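You operate a simulated robot arm through the tools that you are given. There is no shell and no other tool. Be economical: measure what you need, move in short steps, check, and stop when the job is done.

Carry out the task below with a simulated two-armed robot. There is one attempt and no reset: what you move stays moved.

JOB
Hold the counter case, draw the worn bush and push the new one home.
Fine: case held while you pull, worn bush into its cup, new bush in till it clicks.
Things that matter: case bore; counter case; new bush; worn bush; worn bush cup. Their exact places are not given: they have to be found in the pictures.

The check looks at the end state, three seconds after you hand in, the way a careful person would. Anything else that was tipped, shoved, dropped, spilled or broken makes it a failure.

ROBOT AND FRAMES
Two 6-joint arms with two-finger parallel grippers on one trunk, on a base that drives. Base frame: it is fixed to the floor where the robot stands at the start and does not move with it; the origin is under the middle of the robot, x ahead of it, y to its left, z up. Lengths are in m, angles in degrees, forces in N, time in s.
The left shoulder is at the start at [0.07, 0.166, 1.432], the right one opposite. With the tool pointing down near the work surface each hand reaches from about 0.4 to 0.82 m from the robot's upright axis, wherever it stands, measured 20 degrees to its own side. Places, roughly: case bore [0.5, -0.1, 1]; worn bush cup [0.5, 0.1, 0.9]. Payload 3.91 kg a hand.
The TCP of each hand is the grasp point between the finger pads, 0.03 m short of the fingertips. In the tool frame z runs along the fingers and y along their closing line. The gripper opens to 0.11 m. The fingers are 0.02 m wide and 0.01 m thick; the gripper's body (0.048 by 0.112 m) begins 0.055 m behind the TCP.
Orientation is that of the tool frame in the base frame, as a unit quaternion [x, y, z, w]. With the fingers straight down and closing along the base's y, the tool's x points along the base's -x, its y along +y and its z along -z.

CONTROLS
- The arms move only by the tool servo_tool. It takes "left_commands", "right_commands" or both (then of equal length, played together; a hand with none holds still); each is a list of rows, each a list of 7 numbers: the shift along the tool's x, y, z in cm, then the turn, a rotation vector about the tool's x, y, z in degrees, then the gripper command, from -1 (shut) to 1 (fully open), values between in proportion. In form: [[dx, dy, dz, rx, ry, rz, grip], ...]. A call has 1 to 8 rows; each row shifts and turns the commanded pose from where the row before left it, along the tool's axes as they then stand. Each row takes 0.2 s and may step no farther than 0.05 m and 8.6 degrees from the row before; otherwise, or with a gripper value out of range, the whole call is refused. A pose out of reach is approached as far as the arm can. The call stops where the force on the tool passes 40 N (or 10 N more than at its start, if that is more) or the arm is blocked; 0.2 s more then pass. Each finger travels about 0.108 m/s and halts on what it meets, pressing with about 41 N; the grip force reading is that of the motor and also rises with nothing between the fingers. The clock runs only during rows and for 0.2 s after the last one: add rows that do not move to give the fingers time. The reply holds the time, the measured pose of the TCP, the force on the tool along the base axes, the opening and the grip force, in the units named above and with some noise, with the torque about the TCP (base axes, N m) and any sound that the robot's microphone picked up.
- Cameras (640 x 400 px; columns grow to the right, rows downward): "scene" is now at [0.1215, 0.0012, 1.6324]; the picture's right is [0.01, -1.00, 0.00], its down [-0.82, -0.01, -0.57] and it looks along [0.57, 0.01, -0.82] (base axes); focal length 258 px, centre (320, 200). "left" rides on the left gripper at [0.077, -0.007, -0.114] in its tool frame; the picture's right is [0.09, 1.00, 0.00], its down [-0.80, 0.07, -0.59] and it looks along [-0.59, 0.05, 0.80] (tool axes); focal length 270 px, centre (320, 200). "right" rides on the right gripper at [0.077, 0.007, -0.114] in its tool frame; the picture's right is [-0.09, 1.00, 0.00], its down [-0.80, -0.07, -0.59] and it looks along [-0.59, -0.05, 0.80] (tool axes); focal length 270 px, centre (320, 200).
- snapshot(camera): a new picture of that camera. It takes no simulated time.
- lift_body(by): slides the trunk up (or, below 0, down) by that many m; the arms and the scene camera ride with it, the base frame stays. It gives what a move gives, with no picture.
- roll_base(legs): drives the robot by 1 to 6 legs, each [ahead, left, turn to the left] in m, m and degrees, along the robot's own axes; the way and the turn of a leg run together, so that a leg with both is an arc; at most 1.5 m and 180 degrees a leg. The arms and the cameras ride along, it lands a little off, and it stops where it bumps. It gives what a move gives.
- head_to(pan, tilt): turns the head with the scene camera to pan (to the left, within 86 degrees either way) and tilt (down, from -29 to 69), counted from straight ahead of the robot. It gives what a move gives.
- measure_at(camera, pixels): for up to 12 pixels [column, row] of the newest picture of that camera ("zoom" is the newest enlarged one), the place [x, y, z] in the base frame of the surface seen there, good to about 0.003 m. It takes no simulated time.
- close_up(camera, box): a new picture of the part [left, top, right, bottom] of that camera's present view, enlarged. It takes no simulated time.
- close_job(): hands the job in; it is judged then, once.

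Go step by step. Measure first, check grasps and placings, and put right what went wrong. The budget is 80 turns and 58 pictures, counting those below and the enlarged ones. Unless the task says otherwise, let go and move clear before handing in, and close with one line.

The tools are called after "Call:" as name(argument=value, ...) on one line, values as JSON. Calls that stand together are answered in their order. servo_tool: Moves the arms, as the interface text tells. Its arguments: {"type":"object","properties":{"left_commands":{"type":"array","items":{"type":"array","items":{"type":"number"}}},"right_commands":{"type":"array","items":{"type":"array","items":{"type":"number"}}}},"required":[]} The other tools are called the same way: lift_body (by) slides the trunk up or down; roll_base (legs) drives the base; head_to (pan, tilt) turns the head that bears the scene camera; snapshot (camera) takes a picture; measure_at (camera, pixels) gives the place of the surface under pixels of a picture; close_up (camera, box) takes an enlarged picture of a part of a camera's view; close_job () hands the job in.

At the start:

```text
time: 0.0
left_ee_pos: [0.5724, 0.2224, 0.9988]
left_orientation: [0.0, 1.0, -0.001, 0.0]
left_force: [0.4, 0.0, 0.2]
left_torque: [0.04, -0.02, 0.0]
left_grip_width: 0.11
left_gripper_force: 0.0
right_ee_pos: [0.6004, -0.2595, 0.9997]
right_orientation: [0.0, 1.0, 0.0, -0.001]
right_force: [0.0, 0.3, 0.4]
right_torque: [0.02, 0.05, 0.0]
right_grip_width: 0.1102
right_gripper_force: 0.0
trunk travel left (down, up): [-0.927, 0.013]
robot x, y, heading: [-0.0008, -0.0008, -0.0]
head pan, tilt: [0.6, 55.2]
```

scene: 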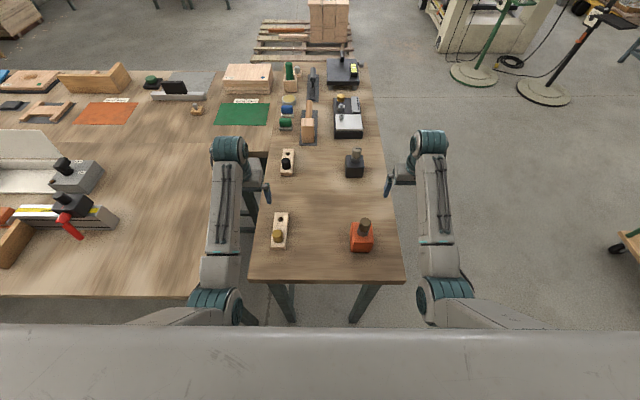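
right: 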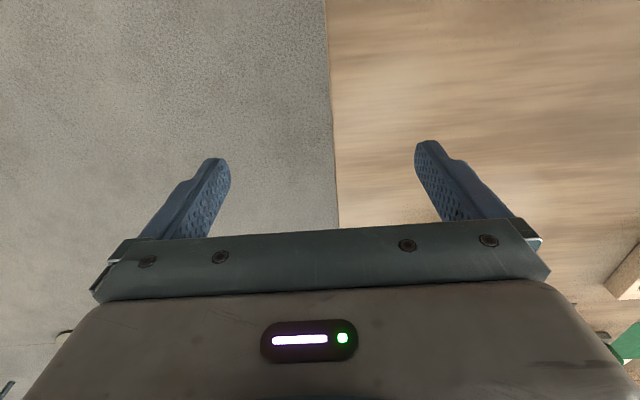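
left: 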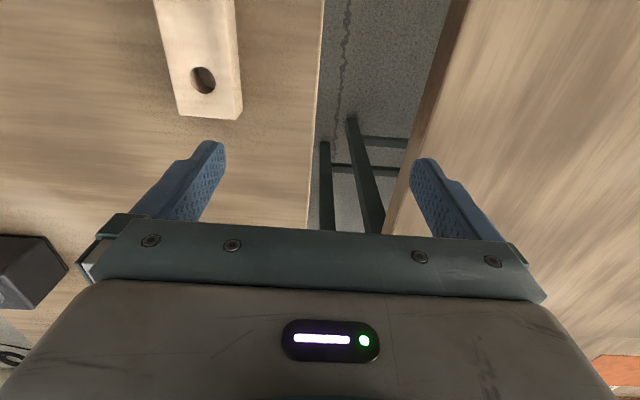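

The scene shows two sets: an orange case near (362,236) with a block at (279,230), and a dark case near (355,163) with a block at (288,162). I'll enlarge both to tell them apart.

Call:
close_up(camera="scene", box=[250, 190, 410, 290])

Call:
close_up(camera="scene", box=[250, 110, 410, 210])

```text
4.00 times, centred on (330, 240) of scene
```

zoom: 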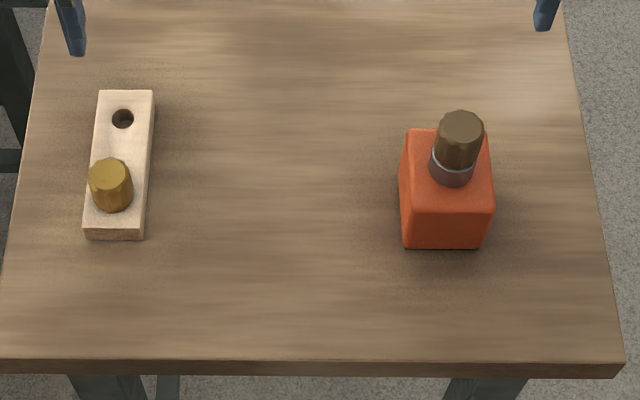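

```text
4.00 times, centred on (330, 160) of scene
```

zoom: 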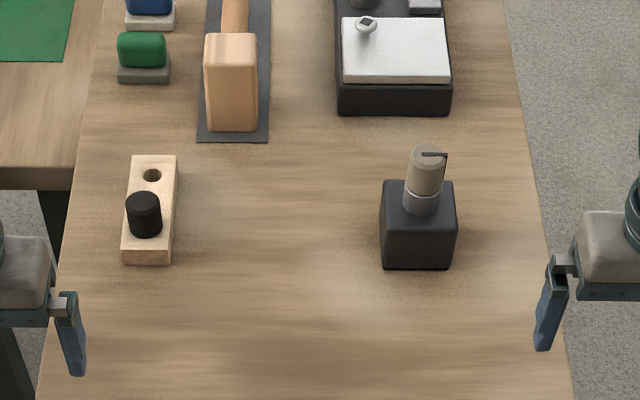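

The orange case holds a brown bush with a brass new bush in its block; the dark case has a grey fitting with a lever and a black one in its block. I'll measure both sets against the rough places given.

Call:
measure_at(camera="scene", pixels=[[365, 221], [363, 232], [354, 236], [361, 246], [278, 233], [281, 220], [283, 214], [356, 152], [354, 165], [286, 161], [288, 154], [320, 250]])

```text
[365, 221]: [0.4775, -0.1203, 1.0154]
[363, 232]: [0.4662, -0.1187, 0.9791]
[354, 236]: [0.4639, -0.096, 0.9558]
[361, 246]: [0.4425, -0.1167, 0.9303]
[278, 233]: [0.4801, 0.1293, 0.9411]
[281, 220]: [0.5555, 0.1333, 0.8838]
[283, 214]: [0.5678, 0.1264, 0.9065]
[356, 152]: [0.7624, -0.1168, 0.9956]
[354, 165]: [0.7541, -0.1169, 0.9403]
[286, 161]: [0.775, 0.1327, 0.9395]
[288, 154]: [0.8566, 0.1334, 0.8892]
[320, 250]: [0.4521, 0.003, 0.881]
```

The orange set matches the rough places (bore ≈ [0.47,-0.12], hole ≈ [0.555,0.133]). I'll zoom harder on the case and block to get dimensions.

Call:
close_up(camera="scene", box=[338, 210, 386, 240])

Call:
close_up(camera="scene", box=[330, 210, 394, 260])

```text
13.33 times, centred on (362, 225) of scene
```

zoom: 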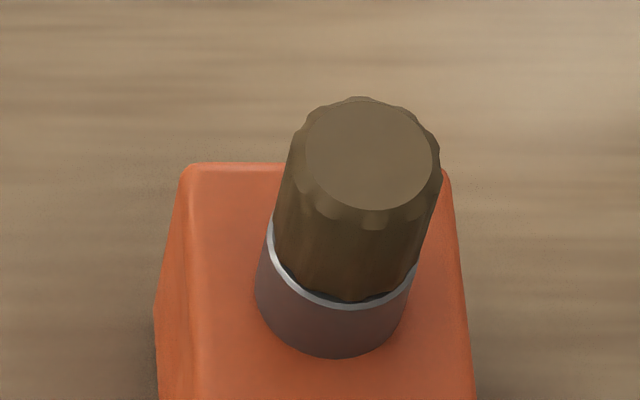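

```text
8.00 times, centred on (362, 235) of scene
```

zoom: 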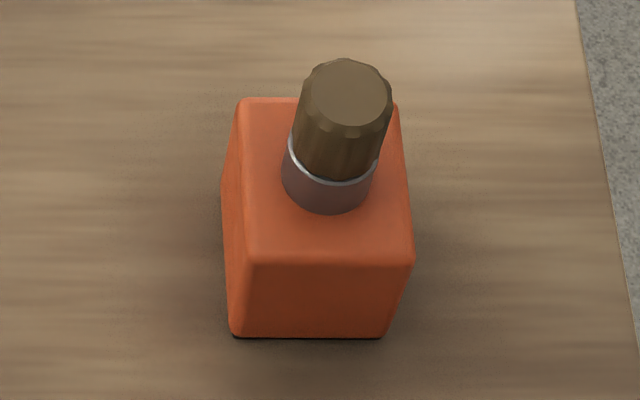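

The knurled knob sits in a metal collar on the orange box. I'll measure the zoom's box corners, the knob top and the collar.

Call:
measure_at(camera="zoom", pixels=[[346, 90], [306, 90], [386, 95], [335, 165], [330, 205], [252, 108], [392, 118], [250, 250], [402, 250], [240, 325], [380, 328], [228, 185]])

Call:
close_up(camera="scene", box=[250, 205, 314, 255])

```text
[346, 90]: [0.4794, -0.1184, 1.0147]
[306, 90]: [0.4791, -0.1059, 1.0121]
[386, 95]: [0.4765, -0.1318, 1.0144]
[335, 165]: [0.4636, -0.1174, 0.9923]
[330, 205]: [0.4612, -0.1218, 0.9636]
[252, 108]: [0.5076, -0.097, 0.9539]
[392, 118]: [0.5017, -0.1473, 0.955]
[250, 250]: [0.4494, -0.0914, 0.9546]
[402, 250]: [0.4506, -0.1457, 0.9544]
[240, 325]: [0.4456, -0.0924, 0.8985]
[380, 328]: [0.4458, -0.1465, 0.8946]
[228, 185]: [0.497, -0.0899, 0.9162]
```

```text
8.00 times, centred on (282, 230) of scene
```

zoom: 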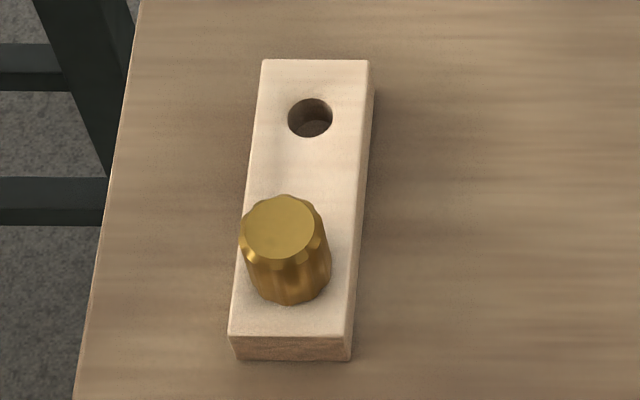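

Case is about 0.06 square, top z 0.955, knob centre (0.479,-0.119), top 1.0147. Now the block, hole and new bush.

Call:
measure_at(camera="zoom", pixels=[[278, 228], [246, 228], [312, 228], [288, 290], [310, 92], [285, 118], [336, 118], [310, 141], [312, 122], [266, 68], [362, 68], [238, 325]])

```text
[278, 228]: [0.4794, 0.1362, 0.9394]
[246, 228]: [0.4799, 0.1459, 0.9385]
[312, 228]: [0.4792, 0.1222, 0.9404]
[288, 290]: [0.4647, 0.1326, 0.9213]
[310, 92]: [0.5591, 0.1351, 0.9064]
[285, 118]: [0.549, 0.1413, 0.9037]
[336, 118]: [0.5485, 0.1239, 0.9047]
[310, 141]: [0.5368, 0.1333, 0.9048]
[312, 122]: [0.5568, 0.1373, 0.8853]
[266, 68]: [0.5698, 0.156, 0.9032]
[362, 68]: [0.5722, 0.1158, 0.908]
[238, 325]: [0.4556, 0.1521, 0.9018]
```

Block top is z 0.905, empty hole at (0.548,0.133), new bush knob at (0.479,0.134) with top 0.940. The right hand will hold the case from the right side, tilted, and the left will handle the bushes. First I'll move the right hand back and yaw it.

Call:
servo_tool(right_commands=[[4, -3, -2, 0, 0, 0, 1], [4, -3, -2, 0, 0, 0, 1], [4, 0, 0, 0, 0, 0, 1], [0, 0, 0, 0, 0, -8.5, 1], [0, 0, 0, 0, 0, -8.5, 1], [0, 0, 0, 0, 0, -8.5, 1], [0, 0, 0, 0, 0, -8.5, 1], [0, 0, 0, 0, 0, -8.5, 1]])

Call:
servo_tool(right_commands=[[0, 0, 0, 0, 0, -8.5, 1], [0, 0, 0, 0, 0, -8.5, 1], [0, 0, 0, 0, 0, -8.5, 1], [0, 0, 0, 0, 0, -8.5, 1], [0, 0, 0, 0, 0, -8.5, 1], [0, 0, 0, 0, 0, -5, 1], [0, 0, 0, 0, -8.5, 0, 1], [0, 0, 0, 0, -8.5, 0, 1]])

Call:
servo_tool(right_commands=[[0, 0, 0, 0, -8.5, 0, 1], [0, 0, 0, 0, -8.5, 0, 1], [0, 0, 0, 0, -8.5, 0, 1], [0, 0, 0, 0, -7.5, 0, 1], [0, 0, 0, 0, 0, 0, 1]])

Call:
snapshot(camera="scene")

```text
refused: row 1 steps farther than a row can; nothing moved
```

```text
time: 1.8
left_ee_pos: [0.572, 0.2212, 1.0009]
left_orientation: [0.0, 1.0, 0.001, -0.001]
left_force: [-0.2, -0.5, 0.1]
left_torque: [0.0, 0.02, 0.05]
left_grip_width: 0.11
left_gripper_force: 0.0
right_ee_pos: [0.5984, -0.2612, 1.0009]
right_orientation: [-0.398, 0.905, 0.059, 0.136]
right_force: [0.1, 0.4, -0.1]
right_torque: [0.01, 0.01, 0.0]
right_grip_width: 0.1101
right_gripper_force: 0.1
trunk travel left (down, up): [-0.927, 0.013]
robot x, y, heading: [-0.001, -0.0037, -0.0]
head pan, tilt: [0.6, 55.2]
```

```text
time: 3.0
left_ee_pos: [0.5719, 0.2221, 0.9987]
left_orientation: [0.0, 1.0, 0.0, 0.001]
left_force: [-0.1, 0.4, -0.3]
left_torque: [-0.01, 0.01, -0.02]
left_grip_width: 0.1101
left_gripper_force: 0.1
right_ee_pos: [0.5984, -0.2611, 0.9995]
right_orientation: [-0.365, 0.829, 0.171, 0.387]
right_force: [0.3, -0.2, -0.3]
right_torque: [0.04, 0.04, -0.01]
right_grip_width: 0.11
right_gripper_force: 0.0
trunk travel left (down, up): [-0.927, 0.013]
robot x, y, heading: [0.0005, 0.0004, -0.1]
head pan, tilt: [0.6, 55.2]
```

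```text
49 pictures are left
```

scene: 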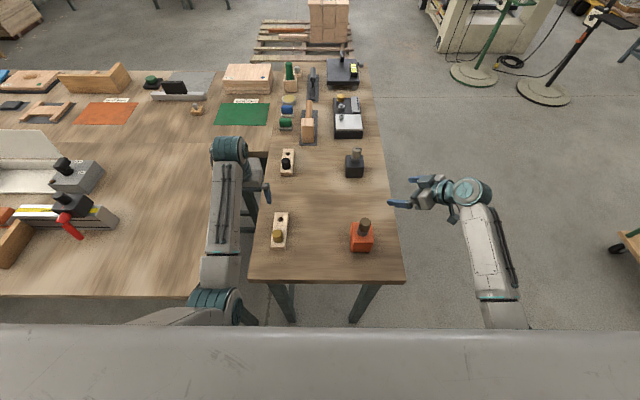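

The first call was refused (step too long), so yaw is only 47.5° with tilt 50°, but nothing touched. I'll finish the yaw about the base vertical.

Call:
servo_tool(right_commands=[[0, 0, 0, -6.51, 0, -5.46, 1], [0, 0, 0, -6.51, 0, -5.46, 1], [0, 0, 0, -6.51, 0, -5.46, 1], [0, 0, 0, -6.51, 0, -5.46, 1], [0, 0, 0, -6.51, 0, -5.46, 1], [0, 4, 0, 0, 0, 0, 1], [0, 4, 0, 0, 0, 0, 1], [0, 3.9, 0, 0, 0, 0, 1]])

```text
time: 4.8
left_ee_pos: [0.5718, 0.2223, 1.0]
left_orientation: [0.0, 1.0, -0.001, 0.0]
left_force: [-1.1, 0.2, 0.7]
left_torque: [-0.03, -0.02, 0.01]
left_grip_width: 0.1102
left_gripper_force: 0.0
right_ee_pos: [0.4772, -0.2615, 1.0006]
right_orientation: [0.641, -0.64, -0.3, -0.299]
right_force: [-0.8, 0.0, -0.3]
right_torque: [0.03, -0.01, 0.01]
right_grip_width: 0.1097
right_gripper_force: 0.2
trunk travel left (down, up): [-0.927, 0.013]
robot x, y, heading: [0.0008, -0.0023, 0.1]
head pan, tilt: [0.6, 55.2]
```

Orientation is right now. I'll approach along the tool axis, stopping short, and look.

Call:
servo_tool(right_commands=[[-2.7, 0, 0, 0, 0, 0, 1], [0, 0, 4, 0, 0, 0, 1], [0, 0, 4, 0, 0, 0, 1], [0, 0, 2, 0, 0, 0, 1], [0, 0, 0, 0, 0, 0, 1]])

Call:
snapshot(camera="right")

Call:
close_up(camera="scene", box=[300, 180, 460, 280])

```text
time: 6.0
left_ee_pos: [0.571, 0.2217, 1.0003]
left_orientation: [0.0, 1.0, 0.001, -0.001]
left_force: [-0.6, 0.0, 0.1]
left_torque: [0.01, -0.01, 0.02]
left_grip_width: 0.1098
left_gripper_force: 0.1
right_ee_pos: [0.4801, -0.1687, 0.9543]
right_orientation: [0.641, -0.641, -0.299, -0.299]
right_force: [0.7, 0.0, -0.2]
right_torque: [-0.02, 0.01, -0.04]
right_grip_width: 0.1099
right_gripper_force: 0.0
trunk travel left (down, up): [-0.927, 0.013]
robot x, y, heading: [-0.0002, 0.0041, 0.1]
head pan, tilt: [0.6, 55.2]
```

```text
48 pictures are left
```

right: 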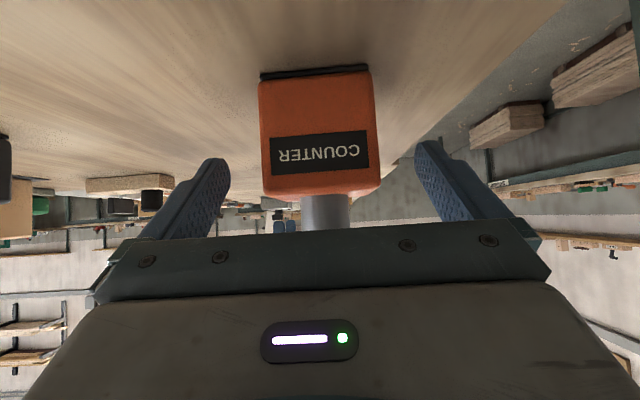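

```text
4.00 times, centred on (380, 230) of scene
```

zoom: 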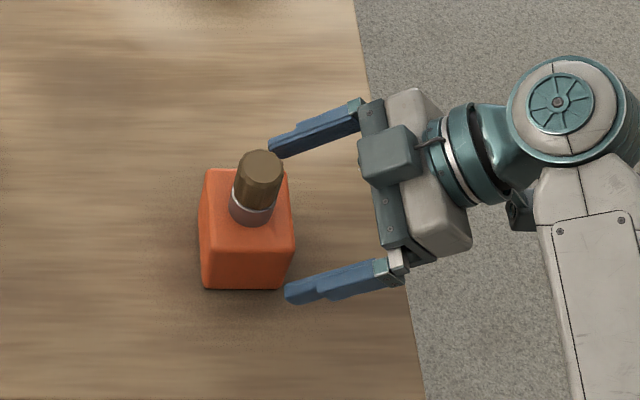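

The label "COUNTER" confirms the case, and it sits centred between the fingers (col ~318). I'll go the rest of the way in, then close.

Call:
servo_tool(right_commands=[[-0.3, 0, 2.7, 0, 0, 0, 1], [0, 0, 2.7, 0, 0, 0, 1], [0, 0, 0, 0, 0, 0, 1]])

Call:
close_up(camera="scene", box=[320, 195, 416, 255])

Call:
snapshot(camera="right")

```text
time: 6.8
left_ee_pos: [0.5716, 0.2219, 0.9997]
left_orientation: [-0.001, 1.0, 0.0, 0.0]
left_force: [-0.3, -0.1, 0.7]
left_torque: [-0.03, -0.01, 0.02]
left_grip_width: 0.11
left_gripper_force: 0.2
right_ee_pos: [0.4801, -0.1236, 0.9213]
right_orientation: [-0.641, 0.641, 0.299, 0.299]
right_force: [-0.7, 0.6, 0.2]
right_torque: [0.02, -0.01, 0.0]
right_grip_width: 0.11
right_gripper_force: 0.0
trunk travel left (down, up): [-0.927, 0.013]
robot x, y, heading: [0.0008, 0.0013, 0.0]
head pan, tilt: [0.6, 55.2]
```

```text
6.67 times, centred on (368, 225) of scene
```

zoom: 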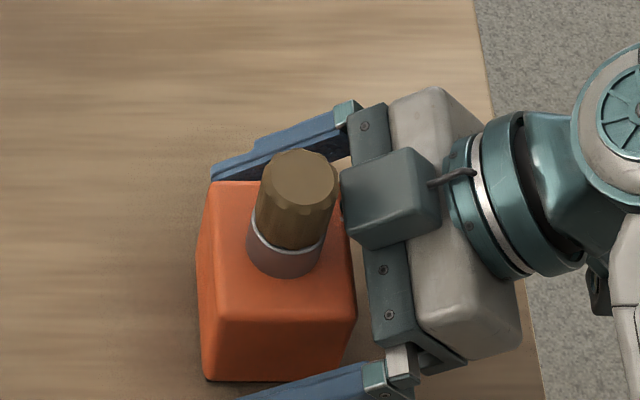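

```text
45 pictures are left
```

right: 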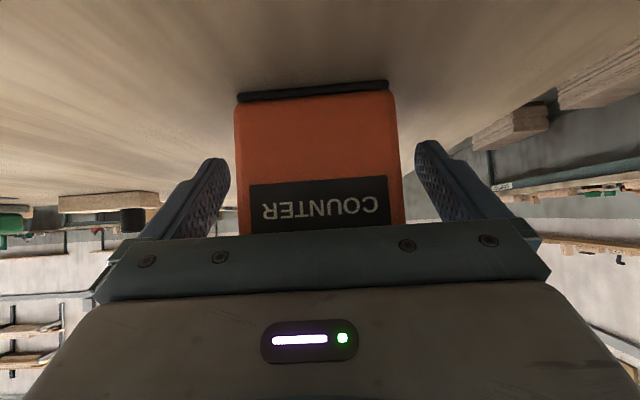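

The case is between the fingers. A box on top of the right gripper (zoom 380,195) is near the knob, so I'll check the clearance for the left finger.

Call:
measure_at(camera="zoom", pixels=[[350, 180], [365, 235], [405, 165], [430, 200], [395, 220], [345, 200], [300, 175], [300, 290], [220, 300], [290, 190]])

```text
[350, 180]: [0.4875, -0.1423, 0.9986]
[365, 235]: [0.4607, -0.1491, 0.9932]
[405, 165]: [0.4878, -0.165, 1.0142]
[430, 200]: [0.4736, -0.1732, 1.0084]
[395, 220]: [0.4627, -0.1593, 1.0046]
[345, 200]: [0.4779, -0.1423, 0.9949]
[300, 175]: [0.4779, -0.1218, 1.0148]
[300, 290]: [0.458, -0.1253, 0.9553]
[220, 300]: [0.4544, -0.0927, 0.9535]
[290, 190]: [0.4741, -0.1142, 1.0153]
```

The box leaves under 1 cm beside the knob, so I'll back the right hand out a little and close it there; the left hand will later close along x. Closing now.

Call:
servo_tool(right_commands=[[0.3, 0, -1.2, 0, 0, 0, 1], [0, 0, 0, 0, 0, 0, 0.5], [0, 0, 0, 0, 0, 0, 0.3], [0, 0, 0, 0, 0, 0, 0.25]])

Call:
snapshot(camera="right")

```text
time: 7.8
left_ee_pos: [0.5708, 0.2236, 1.0002]
left_orientation: [0.001, 1.0, 0.001, 0.0]
left_force: [-0.2, -0.4, 0.2]
left_torque: [0.04, -0.01, 0.01]
left_grip_width: 0.1101
left_gripper_force: 0.0
right_ee_pos: [0.4807, -0.1341, 0.9278]
right_orientation: [-0.64, 0.641, 0.298, 0.299]
right_force: [-0.7, 0.0, -0.3]
right_torque: [-0.06, 0.24, 0.01]
right_grip_width: 0.07
right_gripper_force: 41.0
trunk travel left (down, up): [-0.927, 0.013]
robot x, y, heading: [-0.0053, -0.0017, -0.1]
head pan, tilt: [0.6, 55.2]
```

```text
44 pictures are left
```

right: 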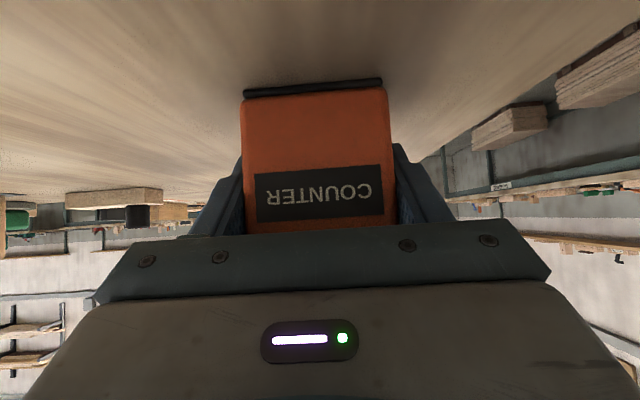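

The case is gripped (width 0.07, 41 N). Now I'll raise the left hand and yaw it so that it closes along x.

Call:
servo_tool(left_commands=[[0, 0, -4.5, 0, 0, 0, 1], [0, 0, -4.5, 0, 0, 0, 1], [0, 0, 0, 0, 0, 8.5, 1], [0, 0, 0, 0, 0, 8.5, 1], [0, 0, 0, 0, 0, 8.5, 1], [0, 0, 0, 0, 0, 8.5, 1], [0, 0, 0, 0, 0, 8.5, 1], [0, 0, 0, 0, 0, 8.5, 1]])

Call:
servo_tool(left_commands=[[0, 0, 0, 0, 0, 8.5, 1], [0, 0, 0, 0, 0, 8.5, 1], [0, 0, 0, 0, 0, 8.5, 1], [0, 0, 0, 0, 0, 8.5, 1], [0, 0, 0, 0, 0, 5, 1], [0, -4.6, 0, 0, 0, 0, 1], [0, -4.6, 0, 0, 0, 0, 1], [0, 0, 0, 0, 0, 0, 1]])

```text
time: 9.6
left_ee_pos: [0.6023, 0.2178, 1.0177]
left_orientation: [0.433, 0.901, 0.001, 0.001]
left_force: [0.5, 0.7, -1.2]
left_torque: [0.03, 0.02, 0.03]
left_grip_width: 0.1098
left_gripper_force: 0.1
left hand out of reach, approached as far as the arm can: row 1, 2
right_ee_pos: [0.4808, -0.1344, 0.9277]
right_orientation: [0.641, -0.641, -0.299, -0.298]
right_force: [0.3, -0.2, 1.2]
right_torque: [-0.19, 0.22, 0.03]
right_grip_width: 0.0699
right_gripper_force: 41.2
trunk travel left (down, up): [-0.927, 0.013]
robot x, y, heading: [-0.0015, -0.0017, -0.1]
head pan, tilt: [0.6, 55.2]
```

```text
time: 11.4
left_ee_pos: [0.5215, 0.2167, 0.9847]
left_orientation: [0.707, 0.707, 0.001, 0.001]
left_force: [-1.0, -0.1, 0.7]
left_torque: [0.01, -0.01, -0.01]
left_grip_width: 0.1101
left_gripper_force: 0.2
left hand out of reach, approached as far as the arm can: row 6, 7
right_ee_pos: [0.4798, -0.1328, 0.9285]
right_orientation: [0.641, -0.64, -0.3, -0.298]
right_force: [-3.5, -1.5, 1.7]
right_torque: [-0.14, -0.1, -0.01]
right_grip_width: 0.07
right_gripper_force: 40.9
trunk travel left (down, up): [-0.927, 0.013]
robot x, y, heading: [-0.0025, -0.0022, 0.2]
head pan, tilt: [0.6, 55.2]
```

The left hand can't rise above z≈1.02 this near the robot, so I need more room: let go of the case, withdraw the right hand, back the base up by ~0.17 m and take hold again.

Call:
servo_tool(right_commands=[[0, 0, 0, 0, 0, 0, 0.6], [0, 0, 0, 0, 0, 0, 1], [0, 0, 0, 0, 0, 0, 1], [0, 0, -4, 0, 0, 0, 1], [0, 0, -4, 0, 0, 0, 1], [0, 0, -4, 0, 0, 0, 1], [0, 0, -2, 0, 0, 0, 1]])

```text
time: 13.0
left_ee_pos: [0.523, 0.2175, 0.9847]
left_orientation: [0.707, 0.707, 0.001, 0.001]
left_force: [0.1, 0.0, 1.0]
left_torque: [-0.03, 0.01, -0.04]
left_grip_width: 0.1102
left_gripper_force: 0.0
right_ee_pos: [0.4798, -0.2444, 1.0198]
right_orientation: [-0.641, 0.641, 0.299, 0.299]
right_force: [0.0, 0.0, -0.6]
right_torque: [-0.01, 0.05, -0.01]
right_grip_width: 0.1101
right_gripper_force: 0.0
trunk travel left (down, up): [-0.927, 0.013]
robot x, y, heading: [0.0002, -0.0018, 0.3]
head pan, tilt: [0.6, 55.2]
```

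The right hand is clear. Driving back 0.17 m.

Call:
roll_base(legs=[[-0.17, 0, 0]])

Call:
snapshot(camera="scene")

```text
time: 14.5
left_ee_pos: [0.3522, 0.2162, 0.9829]
left_orientation: [0.707, 0.707, 0.0, 0.0]
left_force: [0.5, 0.0, 0.0]
left_torque: [0.01, 0.03, 0.0]
left_grip_width: 0.1101
left_gripper_force: 0.0
right_ee_pos: [0.3094, -0.2429, 1.0186]
right_orientation: [-0.64, 0.641, 0.3, 0.298]
right_force: [0.1, -0.1, 0.1]
right_torque: [-0.01, 0.03, 0.0]
right_grip_width: 0.1097
right_gripper_force: 0.1
trunk travel left (down, up): [-0.927, 0.013]
robot x, y, heading: [-0.1725, 0.0021, 0.1]
head pan, tilt: [0.6, 55.2]
```

```text
43 pictures are left
```

scene: 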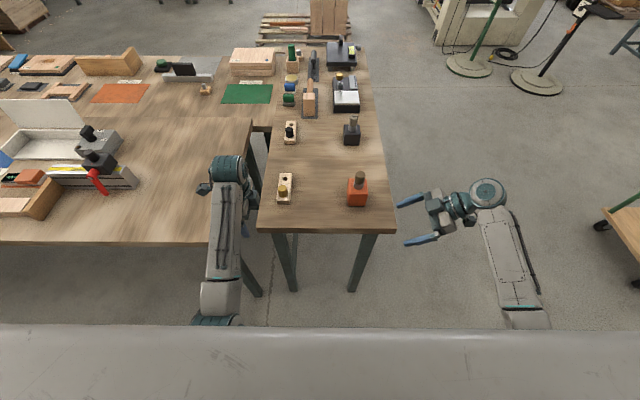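

Moved to x=-0.1725. I'll re-measure the case and return the right hand alongside it.

Call:
close_up(camera="scene", box=[333, 165, 381, 213])

Call:
servo_tool(right_commands=[[0, -4.3, 0, 0, 0, 0, 1], [0, -4.3, 0, 0, 0, 0, 1], [0, -4.3, 0, 0, 0, 0, 1], [0, -4.1, 0, 0, 0, 0, 1], [0, 0, 0, 0, 0, 0, 1]], left_commands=[[0, 4.2, -2, 0, 0, 0, 1], [0, 4.2, -2, 0, 0, 0, 1], [0, 4.2, -2, 0, 0, 0, 1], [0, 0, -4.5, 0, 0, 0, 1], [0, 0, 0, 0, 0, 0, 1]])

```text
8.33 times, centred on (357, 189) of scene
```

zoom: 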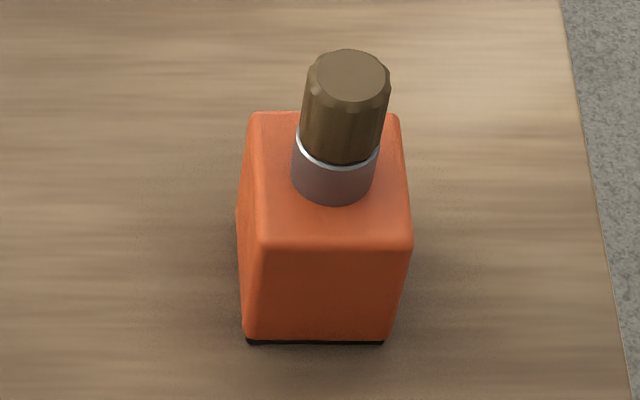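

```text
time: 15.7
left_ee_pos: [0.4968, 0.215, 1.0658]
left_orientation: [0.707, 0.707, 0.002, 0.002]
left_force: [-0.4, 1.4, -0.1]
left_torque: [-0.05, 0.01, 0.01]
left_grip_width: 0.11
left_gripper_force: 0.1
left hand out of reach, approached as far as the arm can: row 1, 4
right_ee_pos: [0.48, -0.2427, 1.0207]
right_orientation: [-0.64, 0.641, 0.299, 0.299]
right_force: [-0.3, 0.4, -0.6]
right_torque: [-0.02, 0.01, 0.03]
right_grip_width: 0.1099
right_gripper_force: 0.1
trunk travel left (down, up): [-0.927, 0.013]
robot x, y, heading: [-0.1724, 0.0006, 0.3]
head pan, tilt: [0.6, 55.2]
```

Call:
measure_at(camera="zoom", pixels=[[349, 75], [311, 78], [387, 78], [349, 54], [346, 97], [338, 140], [336, 185], [268, 130], [392, 130], [262, 230], [402, 230], [320, 300]])

```text
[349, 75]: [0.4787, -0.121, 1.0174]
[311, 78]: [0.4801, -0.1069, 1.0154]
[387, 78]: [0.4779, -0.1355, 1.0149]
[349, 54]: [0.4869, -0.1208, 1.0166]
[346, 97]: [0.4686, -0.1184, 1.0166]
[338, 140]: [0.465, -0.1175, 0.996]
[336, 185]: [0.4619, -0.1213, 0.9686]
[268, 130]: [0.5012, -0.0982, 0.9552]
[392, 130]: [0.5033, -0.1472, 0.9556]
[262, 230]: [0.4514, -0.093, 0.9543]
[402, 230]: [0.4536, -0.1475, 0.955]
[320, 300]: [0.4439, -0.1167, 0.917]
```

The case hasn't moved; knob centre (0.479,-0.121). The right hand goes back in and closes.

Call:
servo_tool(right_commands=[[0, 0, 4.5, 0, 0, 0, 1], [0, 0, 4.5, 0, 0, 0, 1], [0, 0, 4.8, 0, 0, 0, 1], [0, 0, 0, 0, 0, 0, 1], [0, 0, 0, 0, 0, 0, 0.5], [0, 0, 0, 0, 0, 0, 0.3], [0, 0, 0, 0, 0, 0, 0.2]])

Call:
servo_tool(left_commands=[[-4.5, -0.6, 0, 0, 0, 0, 1], [-4.5, -0.6, 0, 0, 0, 0, 1], [-4.5, 0, -0.5, 0, 0, 0, 1], [-4.5, 0, -0.5, 0, 0, 0, 1], [-4.5, 0, -0.5, 0, 0, 0, 1], [-4.5, 0, -0.5, 0, 0, 0, 1], [-3, 0, -0.5, 0, 0, 0, 1], [0, 0, 0, 0, 0, 0, 1]])

Call:
snapshot(camera="left")

Call:
snapshot(camera="scene")

```text
time: 17.3
left_ee_pos: [0.4971, 0.2149, 1.0646]
left_orientation: [0.707, 0.707, 0.002, 0.003]
left_force: [-0.6, 0.2, -0.7]
left_torque: [0.01, -0.01, 0.02]
left_grip_width: 0.11
left_gripper_force: 0.1
right_ee_pos: [0.4771, -0.1364, 0.9316]
right_orientation: [-0.64, 0.642, 0.298, 0.299]
right_force: [2.0, -1.4, 0.7]
right_torque: [-0.09, -0.11, 0.0]
right_grip_width: 0.0698
right_gripper_force: 40.8
trunk travel left (down, up): [-0.927, 0.013]
robot x, y, heading: [-0.1724, 0.0004, 0.1]
head pan, tilt: [0.6, 55.2]
```

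```text
time: 19.1
left_ee_pos: [0.5388, -0.0199, 1.0788]
left_orientation: [0.708, 0.707, 0.0, 0.002]
left_force: [0.2, 1.1, -0.4]
left_torque: [-0.05, 0.0, 0.01]
left_grip_width: 0.1099
left_gripper_force: 0.2
left hand out of reach, approached as far as the arm can: row 5, 6, 7
right_ee_pos: [0.4769, -0.1377, 0.9312]
right_orientation: [-0.641, 0.641, 0.298, 0.299]
right_force: [-0.3, 0.8, 0.1]
right_torque: [0.1, -0.11, 0.01]
right_grip_width: 0.0699
right_gripper_force: 41.8
trunk travel left (down, up): [-0.927, 0.013]
robot x, y, heading: [-0.1732, 0.0021, 0.2]
head pan, tilt: [0.6, 55.2]
```

```text
41 pictures are left
```

left: 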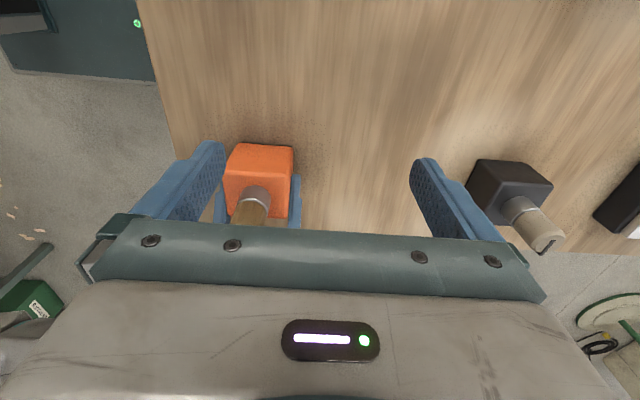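

```text
40 pictures are left
```

scene: 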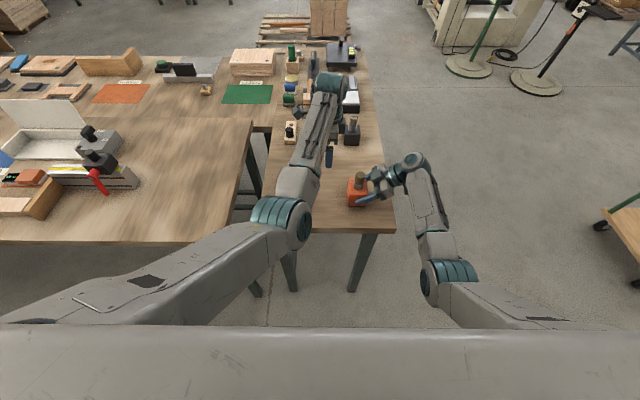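

The left arm again brushes its height limit (~1.075 here), but 1.06 is enough since the knob top is 1.016. I'll lower to 1.06 and shift over the knob.

Call:
servo_tool(left_commands=[[0, 0, 1.9, 0, 0, 0, 1], [-3.4, -2, 0, 0, 0, 0, 1], [-3.4, -2, 0, 0, 0, 0, 1], [-3.3, -2, 0, 0, 0, 0, 1], [0, 0, 0, 0, 0, 0, 1]])

Call:
snapshot(camera="left")

```text
time: 20.3
left_ee_pos: [0.5472, -0.0368, 1.0388]
left_orientation: [0.707, 0.707, 0.001, 0.0]
left_force: [1.0, -0.4, 0.3]
left_torque: [0.0, -0.01, -0.04]
left_grip_width: 0.1101
left_gripper_force: 0.1
left hand out of reach, approached as far as the arm can: row 2, 3, 4
right_ee_pos: [0.4764, -0.1362, 0.9307]
right_orientation: [-0.64, 0.641, 0.299, 0.299]
right_force: [-0.7, -0.9, 0.6]
right_torque: [-0.15, -0.09, -0.04]
right_grip_width: 0.0699
right_gripper_force: 40.5
trunk travel left (down, up): [-0.927, 0.013]
robot x, y, heading: [-0.171, 0.0, -0.0]
head pan, tilt: [0.6, 55.2]
```

```text
39 pictures are left
```

left: 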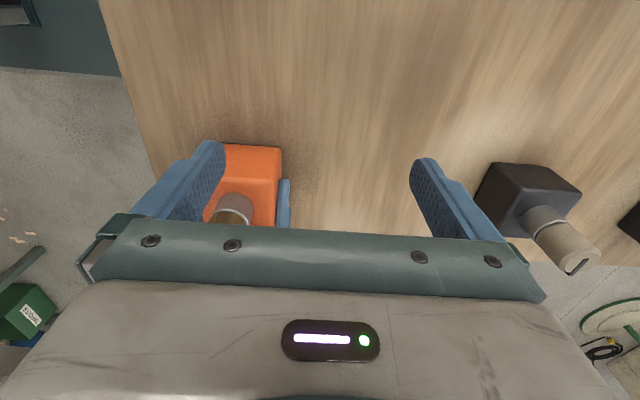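

With this yaw the left arm meets a joint limit short of the case. I'll turn the left hand back 40° (the knob is round, so any yaw grips it) and try again.

Call:
servo_tool(left_commands=[[0, 0, 0, 0, 0, -8.5, 1], [0, 0, 0, 0, 0, -8.5, 1], [0, 0, 0, 0, 0, -8.5, 1], [0, 0, 0, 0, 0, -8.5, 1], [0, 0, 0, 0, 0, -6, 1], [0, 0, -2, 0, 0, 0, 1], [0, 0, 0, 0, 0, 0, 1]])

```text
time: 21.9
left_ee_pos: [0.5501, -0.0347, 1.0565]
left_orientation: [0.423, 0.906, 0.0, 0.001]
left_force: [-0.5, -0.3, 0.2]
left_torque: [-0.03, 0.01, -0.03]
left_grip_width: 0.1103
left_gripper_force: 0.0
left hand out of reach, approached as far as the arm can: row 6
right_ee_pos: [0.4766, -0.1366, 0.9315]
right_orientation: [-0.64, 0.641, 0.299, 0.299]
right_force: [0.2, -0.8, 0.5]
right_torque: [-0.19, -0.13, -0.04]
right_grip_width: 0.0695
right_gripper_force: 41.4
trunk travel left (down, up): [-0.927, 0.013]
robot x, y, heading: [-0.1737, 0.0012, -0.1]
head pan, tilt: [0.6, 55.2]
```

The limit is on wrist height, worse toward the far side. Tilting the left hand so it comes from the left (wrist lower and nearer its own side) should free it; I'll restore the yaw and tilt 30°.

Call:
servo_tool(left_commands=[[0, 0, 2, 0, 0, 8.5, 1], [0, 0, 0, 0, 0, 8.5, 1], [0, 0, 0, 0, 0, 8.5, 1], [0, 0, 0, 0, 0, 8.5, 1], [0, 0, 0, 0, 0, 6, 1], [0, 0, 0, 0, -7.5, 0, 1], [0, 0, 0, 0, -7.5, 0, 1]])

Call:
servo_tool(left_commands=[[0, 0, 0, 0, -7.5, 0, 1], [0, 0, 0, 0, -7.5, 0, 1], [1, 0, -2, 0, 0, 0, 1], [1, 0, -2, 0, 0, 0, 1], [0, -3, 0, 0, 0, 0, 1], [0, 0, 0, 0, 0, 0, 1]])

```text
time: 23.5
left_ee_pos: [0.5513, -0.0352, 1.038]
left_orientation: [0.702, 0.7, -0.092, 0.095]
left_force: [-0.6, 0.1, -0.7]
left_torque: [-0.01, 0.0, -0.01]
left_grip_width: 0.11
left_gripper_force: 0.1
right_ee_pos: [0.4774, -0.1357, 0.9321]
right_orientation: [-0.641, 0.641, 0.3, 0.298]
right_force: [0.4, 0.0, -0.3]
right_torque: [0.06, -0.13, -0.02]
right_grip_width: 0.0697
right_gripper_force: 41.5
trunk travel left (down, up): [-0.927, 0.013]
robot x, y, heading: [-0.1748, -0.0039, 0.1]
head pan, tilt: [0.6, 55.2]
```

```text
time: 24.9
left_ee_pos: [0.5202, 0.0007, 1.0625]
left_orientation: [0.683, 0.683, -0.182, 0.185]
left_force: [0.2, -0.4, 0.2]
left_torque: [-0.03, -0.01, 0.0]
left_grip_width: 0.1101
left_gripper_force: 0.0
right_ee_pos: [0.4765, -0.1368, 0.9304]
right_orientation: [-0.641, 0.641, 0.299, 0.298]
right_force: [-1.9, -1.1, 0.6]
right_torque: [0.03, -0.1, 0.07]
right_grip_width: 0.0698
right_gripper_force: 41.4
trunk travel left (down, up): [-0.927, 0.013]
robot x, y, heading: [-0.1716, -0.0004, 0.0]
head pan, tilt: [0.6, 55.2]
```

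No limit flags now. I'll move across to just above and left of the knob.

Call:
servo_tool(left_commands=[[-3.0, -1.37, 1.83, 0, 0, 0, 0.4], [-3.0, -1.37, 1.83, 0, 0, 0, 0.4], [-3.0, -1.37, 1.83, 0, 0, 0, 0.2], [0, 0, 0, 0, 0, 0, 0.2]])

Call:
snapshot(camera="left")

Call:
close_up(camera="scene", box=[310, 140, 406, 212])

```text
time: 26.1
left_ee_pos: [0.5057, -0.0452, 1.0492]
left_orientation: [0.676, 0.698, -0.159, 0.176]
left_force: [0.2, -0.9, 0.7]
left_torque: [0.0, -0.01, 0.01]
left_grip_width: 0.0662
left_gripper_force: 0.0
left hand out of reach, approached as far as the arm can: row 3
right_ee_pos: [0.476, -0.1365, 0.9314]
right_orientation: [-0.64, 0.641, 0.298, 0.3]
right_force: [1.2, -1.7, -0.2]
right_torque: [0.05, -0.2, -0.1]
right_grip_width: 0.07
right_gripper_force: 41.4
trunk travel left (down, up): [-0.927, 0.013]
robot x, y, heading: [-0.1718, 0.0012, -0.2]
head pan, tilt: [0.6, 55.2]
stopped in row 4 (left hand): the arm was blocked; the commanded pose is now the measured one
```

```text
38 pictures are left
```

left: 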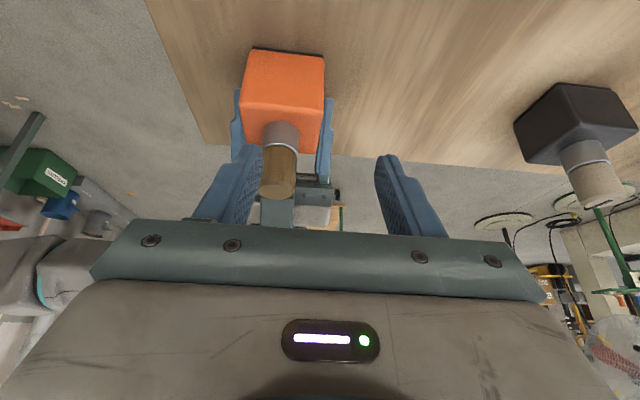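

```text
5.56 times, centred on (358, 176) of scene
```

zoom: 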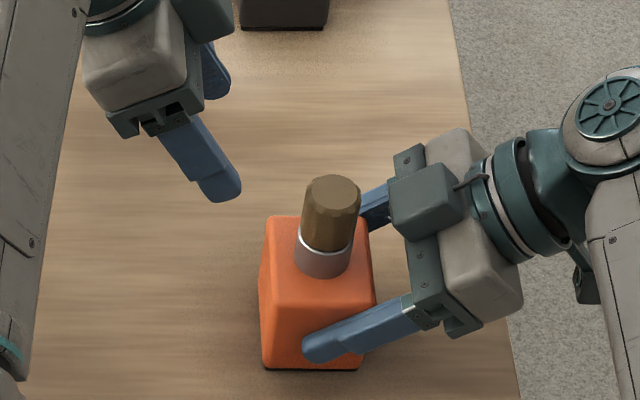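

The left arm is still limited reaching across. The cleaner fix is to shift the robot to its right, so the case lies before the left shoulder. I'll free the right hand, move the left away to the left, then drive sideways.

Call:
servo_tool(left_commands=[[4.2, 0, -2.4, 0, 0, 0, 0.2], [4.2, 0, -2.4, 0, 0, 0, 0.2], [4.2, 0, -2.4, 0, 0, 0, 0.2], [4.2, 0, -2.4, 0, 0, 0, 0.2], [4.2, 0, -2.4, 0, 0, 0, 0.2], [0, 0, 0, 0, 0, 0, 0.2], [0, 0, 0, 0, 0, 0, 0.2], [0, 0, 0, 0, 0, 0, 0.2]], right_commands=[[0, 0, 0, 0, 0, 0, 0.6], [0, 0, 0, 0, 0, 0, 1], [0, 0, 0, 0, 0, 0, 1], [0, 0, -4, 0, 0, 0, 1], [0, 0, -4, 0, 0, 0, 1], [0, 0, -4, 0, 0, 0, 1], [0, 0, -2, 0, 0, 0, 1], [0, 0, 0, 0, 0, 0, 1]])

```text
time: 27.9
left_ee_pos: [0.4961, 0.1943, 1.0591]
left_orientation: [0.677, 0.697, -0.162, 0.176]
left_force: [0.0, 0.8, -0.4]
left_torque: [0.0, 0.01, -0.02]
left_grip_width: 0.066
left_gripper_force: 0.1
right_ee_pos: [0.4787, -0.2412, 1.0228]
right_orientation: [-0.641, 0.641, 0.299, 0.299]
right_force: [-1.3, -0.2, 0.5]
right_torque: [0.0, 0.0, 0.01]
right_grip_width: 0.1102
right_gripper_force: 0.1
trunk travel left (down, up): [-0.927, 0.013]
robot x, y, heading: [-0.1699, 0.0012, -0.1]
head pan, tilt: [0.6, 55.2]
```

Call:
roll_base(legs=[[0, -0.22, 0]])

Call:
snapshot(camera="scene")

```text
time: 29.6
left_ee_pos: [0.4955, -0.0236, 1.0589]
left_orientation: [0.677, 0.696, -0.162, 0.175]
left_force: [-0.2, -0.5, 0.1]
left_torque: [-0.03, -0.04, 0.02]
left_grip_width: 0.0662
left_gripper_force: 0.1
right_ee_pos: [0.4777, -0.4598, 1.0218]
right_orientation: [-0.641, 0.642, 0.298, 0.298]
right_force: [0.2, -0.3, -0.2]
right_torque: [-0.02, -0.03, 0.0]
right_grip_width: 0.1101
right_gripper_force: 0.1
trunk travel left (down, up): [-0.927, 0.013]
robot x, y, heading: [-0.1739, -0.2167, -0.4]
head pan, tilt: [0.6, 55.2]
```

```text
36 pictures are left
```

scene: 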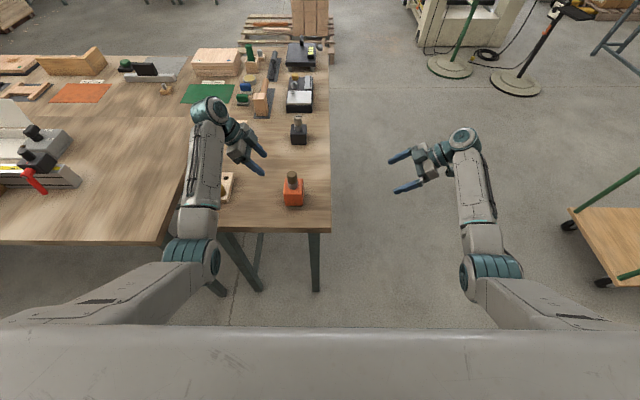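

Both hands look clear. I'll steepen the right hand to ~58° and bring it back to the case in two stages.

Call:
servo_tool(right_commands=[[0, 0, 0, 0, -8.5, 0, 1], [-4.4, 0, 0, 0, 0, 0, 1], [-4.4, 0, 0, 0, 0, 0, 1], [0, 0, 4.6, 0, 0, 0, 1], [0, 0, 4.6, 0, 0, 0, 1], [0, 0, 4.6, 0, 0, 0, 1], [0, 0, 4.6, 0, 0, 0, 1], [0, 0, 0, 0, 0, 0, 1]])

Call:
snapshot(camera="right")

```text
time: 31.4
left_ee_pos: [0.4961, -0.0257, 1.059]
left_orientation: [0.677, 0.696, -0.161, 0.175]
left_force: [0.2, -0.1, -0.1]
left_torque: [0.0, -0.02, 0.01]
left_grip_width: 0.0659
left_gripper_force: 0.1
right_ee_pos: [0.4795, -0.2588, 1.0001]
right_orientation: [-0.616, 0.617, 0.345, 0.347]
right_force: [0.8, -0.6, -0.2]
right_torque: [0.0, 0.02, 0.0]
right_grip_width: 0.1097
right_gripper_force: 0.0
trunk travel left (down, up): [-0.927, 0.013]
robot x, y, heading: [-0.1752, -0.2178, -0.1]
head pan, tilt: [0.6, 55.2]
```

```text
35 pictures are left
```

right: 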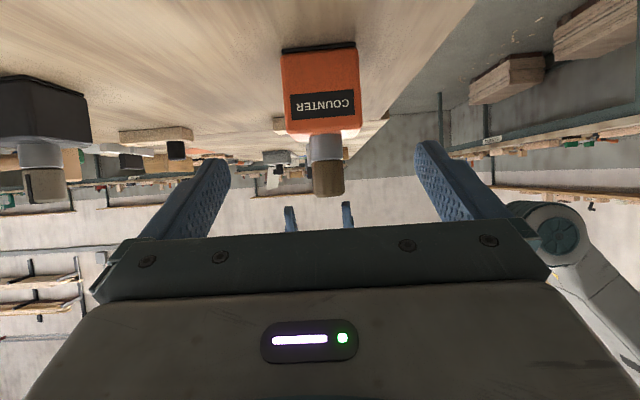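

Aligned (case at cols 283–358). Going in 14.4 cm and closing.

Call:
servo_tool(right_commands=[[0, 0, 4.8, 0, 0, 0, 1], [0, 0, 4.8, 0, 0, 0, 1], [0, 0, 4.8, 0, 0, 0, 1], [0, 0, 0, 0, 0, 0, 1], [0, 0, 0, 0, 0, 0, 0.5], [0, 0, 0, 0, 0, 0, 0.3], [0, 0, 0, 0, 0, 0, 0.2]])

Call:
close_up(camera="scene", box=[255, 152, 335, 212])

```text
time: 33.0
left_ee_pos: [0.4957, -0.0252, 1.0603]
left_orientation: [0.677, 0.697, -0.161, 0.175]
left_force: [0.0, 0.3, 0.8]
left_torque: [0.0, 0.01, 0.01]
left_grip_width: 0.0659
left_gripper_force: 0.2
right_ee_pos: [0.4781, -0.1373, 0.9276]
right_orientation: [-0.616, 0.617, 0.346, 0.346]
right_force: [-0.8, 0.2, -0.8]
right_torque: [0.06, 0.01, 0.11]
right_grip_width: 0.0698
right_gripper_force: 41.3
trunk travel left (down, up): [-0.927, 0.013]
robot x, y, heading: [-0.1726, -0.2183, 0.0]
head pan, tilt: [0.6, 55.2]
```

```text
6.67 times, centred on (295, 182) of scene
```

zoom: 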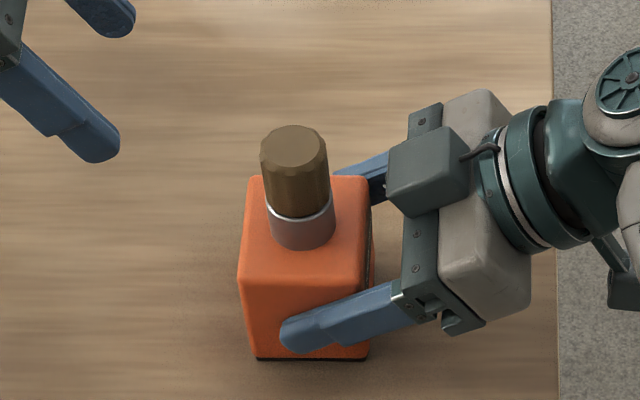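

The case is held with good clearance at the knob. Measuring the knob once more before bringing the left hand in.

Call:
measure_at(camera="zoom", pixels=[[294, 140], [265, 145], [322, 145], [292, 157], [296, 190], [300, 207], [300, 240], [410, 160], [395, 200]])

```text
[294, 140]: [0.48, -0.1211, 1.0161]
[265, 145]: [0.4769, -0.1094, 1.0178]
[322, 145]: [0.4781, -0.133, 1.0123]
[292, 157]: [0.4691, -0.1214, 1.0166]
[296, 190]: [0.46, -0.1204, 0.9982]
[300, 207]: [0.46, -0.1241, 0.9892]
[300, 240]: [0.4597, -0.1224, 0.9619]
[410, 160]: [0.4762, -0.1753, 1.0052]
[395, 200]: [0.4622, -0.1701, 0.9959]
```

Knob centre ≈ (0.478,-0.121), spanning z 0.985–1.016. I'll move the left hand to a pre-grasp up its approach line.

Call:
servo_tool(left_commands=[[-2.9, -1.0, 1.6, 0, 0, 0, 0.2], [-2.9, -1.0, 1.6, 0, 0, 0, 0.2], [0, 0, 0, 0, 0, 0, 0.1], [0, 0, 0, 0, 0, 0, 0.1]])

Call:
close_up(camera="scene", box=[255, 142, 335, 202])

Call:
snapshot(camera="left")

```text
time: 34.0
left_ee_pos: [0.4787, -0.0936, 1.0567]
left_orientation: [0.677, 0.696, -0.162, 0.175]
left_force: [0.0, 0.7, 0.0]
left_torque: [0.03, -0.02, -0.03]
left_grip_width: 0.0606
left_gripper_force: 0.0
right_ee_pos: [0.4761, -0.1376, 0.9272]
right_orientation: [-0.616, 0.617, 0.346, 0.346]
right_force: [-1.6, -1.0, 0.6]
right_torque: [-0.19, 0.02, 0.01]
right_grip_width: 0.0701
right_gripper_force: 40.4
trunk travel left (down, up): [-0.927, 0.013]
robot x, y, heading: [-0.1713, -0.2183, 0.1]
head pan, tilt: [0.6, 55.2]
```

```text
6.67 times, centred on (295, 172) of scene
```

zoom: 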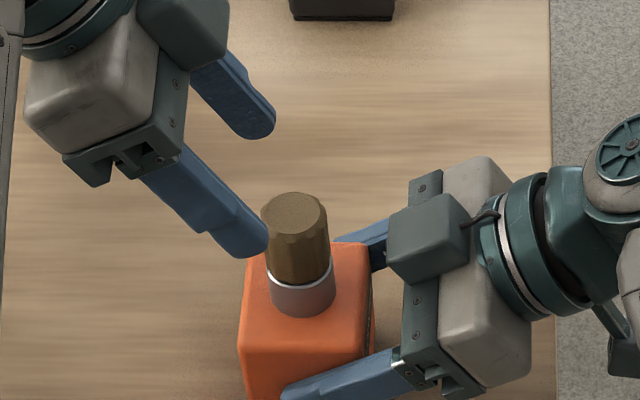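

```text
32 pictures are left
```

left: 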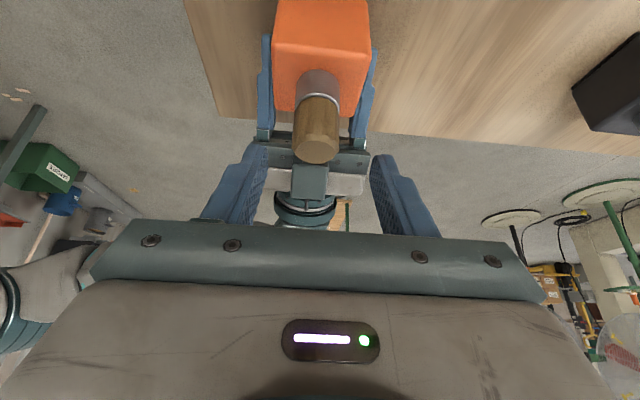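

The knob is centred between the fingers (col ~316). Advancing 4.8 cm along the fingers and closing gently.

Call:
servo_tool(left_commands=[[0, 0, 2.4, 0, 0, 0, 0.1], [0, 0, 2.4, 0, 0, 0, 0.1], [0, 0, 0, 0, 0, 0, 0.1]])

Call:
close_up(camera="scene", box=[255, 142, 335, 202])

Call:
snapshot(camera="left")

```text
time: 34.8
left_ee_pos: [0.4793, -0.1156, 1.0133]
left_orientation: [0.677, 0.696, -0.161, 0.175]
left_force: [0.0, -0.3, 0.0]
left_torque: [0.02, -0.03, 0.01]
left_grip_width: 0.0605
left_gripper_force: 0.0
right_ee_pos: [0.4765, -0.1372, 0.9264]
right_orientation: [-0.616, 0.618, 0.345, 0.346]
right_force: [-1.0, -2.1, -0.5]
right_torque: [-0.08, 0.15, 0.09]
right_grip_width: 0.0698
right_gripper_force: 41.3
trunk travel left (down, up): [-0.927, 0.013]
robot x, y, heading: [-0.1761, -0.2163, -0.2]
head pan, tilt: [0.6, 55.2]
```

```text
6.67 times, centred on (295, 172) of scene
```

zoom: 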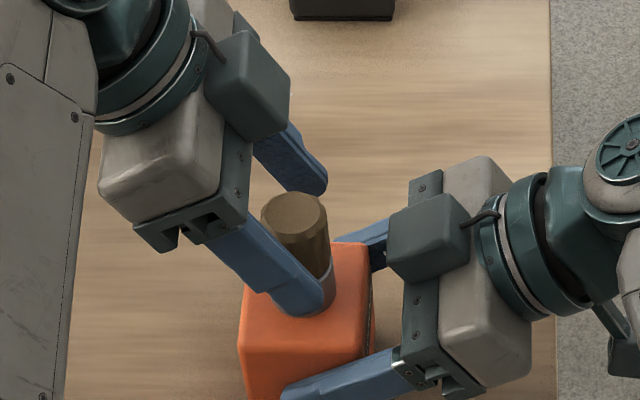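

```text
30 pictures are left
```

left: 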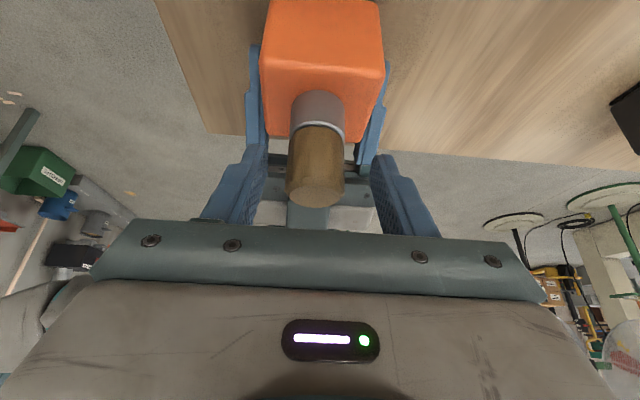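

Fingers straddle the knob with tips near the ring; I'll raise 3 mm to stay off the collar and close.

Call:
servo_tool(left_commands=[[-0.14, 0, -0.27, 0, 0, 0, 0.1], [0, 0, 0, 0, 0, 0, -0.3], [0, 0, 0, 0, 0, 0, -0.6], [0, 0, 0, 0, 0, 0, -1]])

Call:
snapshot(camera="left")

```text
time: 35.8
left_ee_pos: [0.4785, -0.1152, 1.0164]
left_orientation: [0.677, 0.695, -0.163, 0.175]
left_force: [-32.6, -1.4, 15.7]
left_torque: [-0.23, 1.43, -0.2]
left_grip_width: 0.0306
left_gripper_force: 41.3
right_ee_pos: [0.477, -0.1365, 0.9275]
right_orientation: [-0.615, 0.618, 0.344, 0.347]
right_force: [29.6, 3.2, -11.6]
right_torque: [-0.13, 1.63, -0.41]
right_grip_width: 0.0699
right_gripper_force: 41.1
trunk travel left (down, up): [-0.927, 0.013]
robot x, y, heading: [-0.1744, -0.2168, 0.1]
head pan, tilt: [0.6, 55.2]
```

```text
29 pictures are left
```

left: 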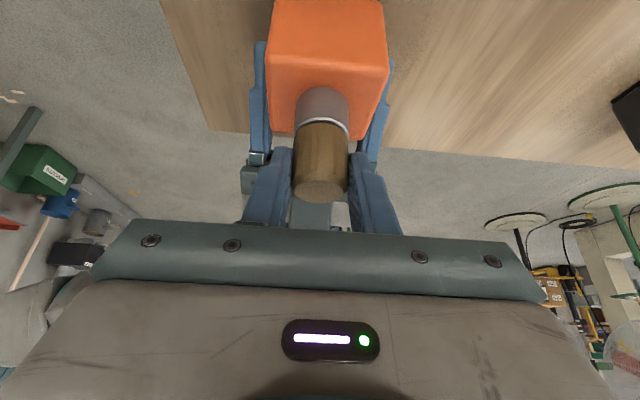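

Knob gripped (0.0306 m), but there's a 32 N side load from a slight x misalignment. I'll ease the left hand toward -x.

Call:
servo_tool(left_commands=[[0, -0.1, 0, 0, 0, 0, -1], [0, 0, 0, 0, 0, 0, -1]])

```text
time: 36.4
left_ee_pos: [0.4785, -0.1151, 1.0167]
left_orientation: [0.677, 0.697, -0.162, 0.175]
left_force: [-29.4, -5.1, 10.0]
left_torque: [-0.25, 1.28, -0.15]
left_grip_width: 0.0308
left_gripper_force: 40.7
right_ee_pos: [0.478, -0.1378, 0.9278]
right_orientation: [-0.616, 0.618, 0.345, 0.347]
right_force: [29.6, 4.7, -7.5]
right_torque: [-0.46, 1.17, -0.55]
right_grip_width: 0.0698
right_gripper_force: 40.6
trunk travel left (down, up): [-0.927, 0.013]
robot x, y, heading: [-0.1752, -0.2163, -0.2]
head pan, tilt: [0.6, 55.2]
```

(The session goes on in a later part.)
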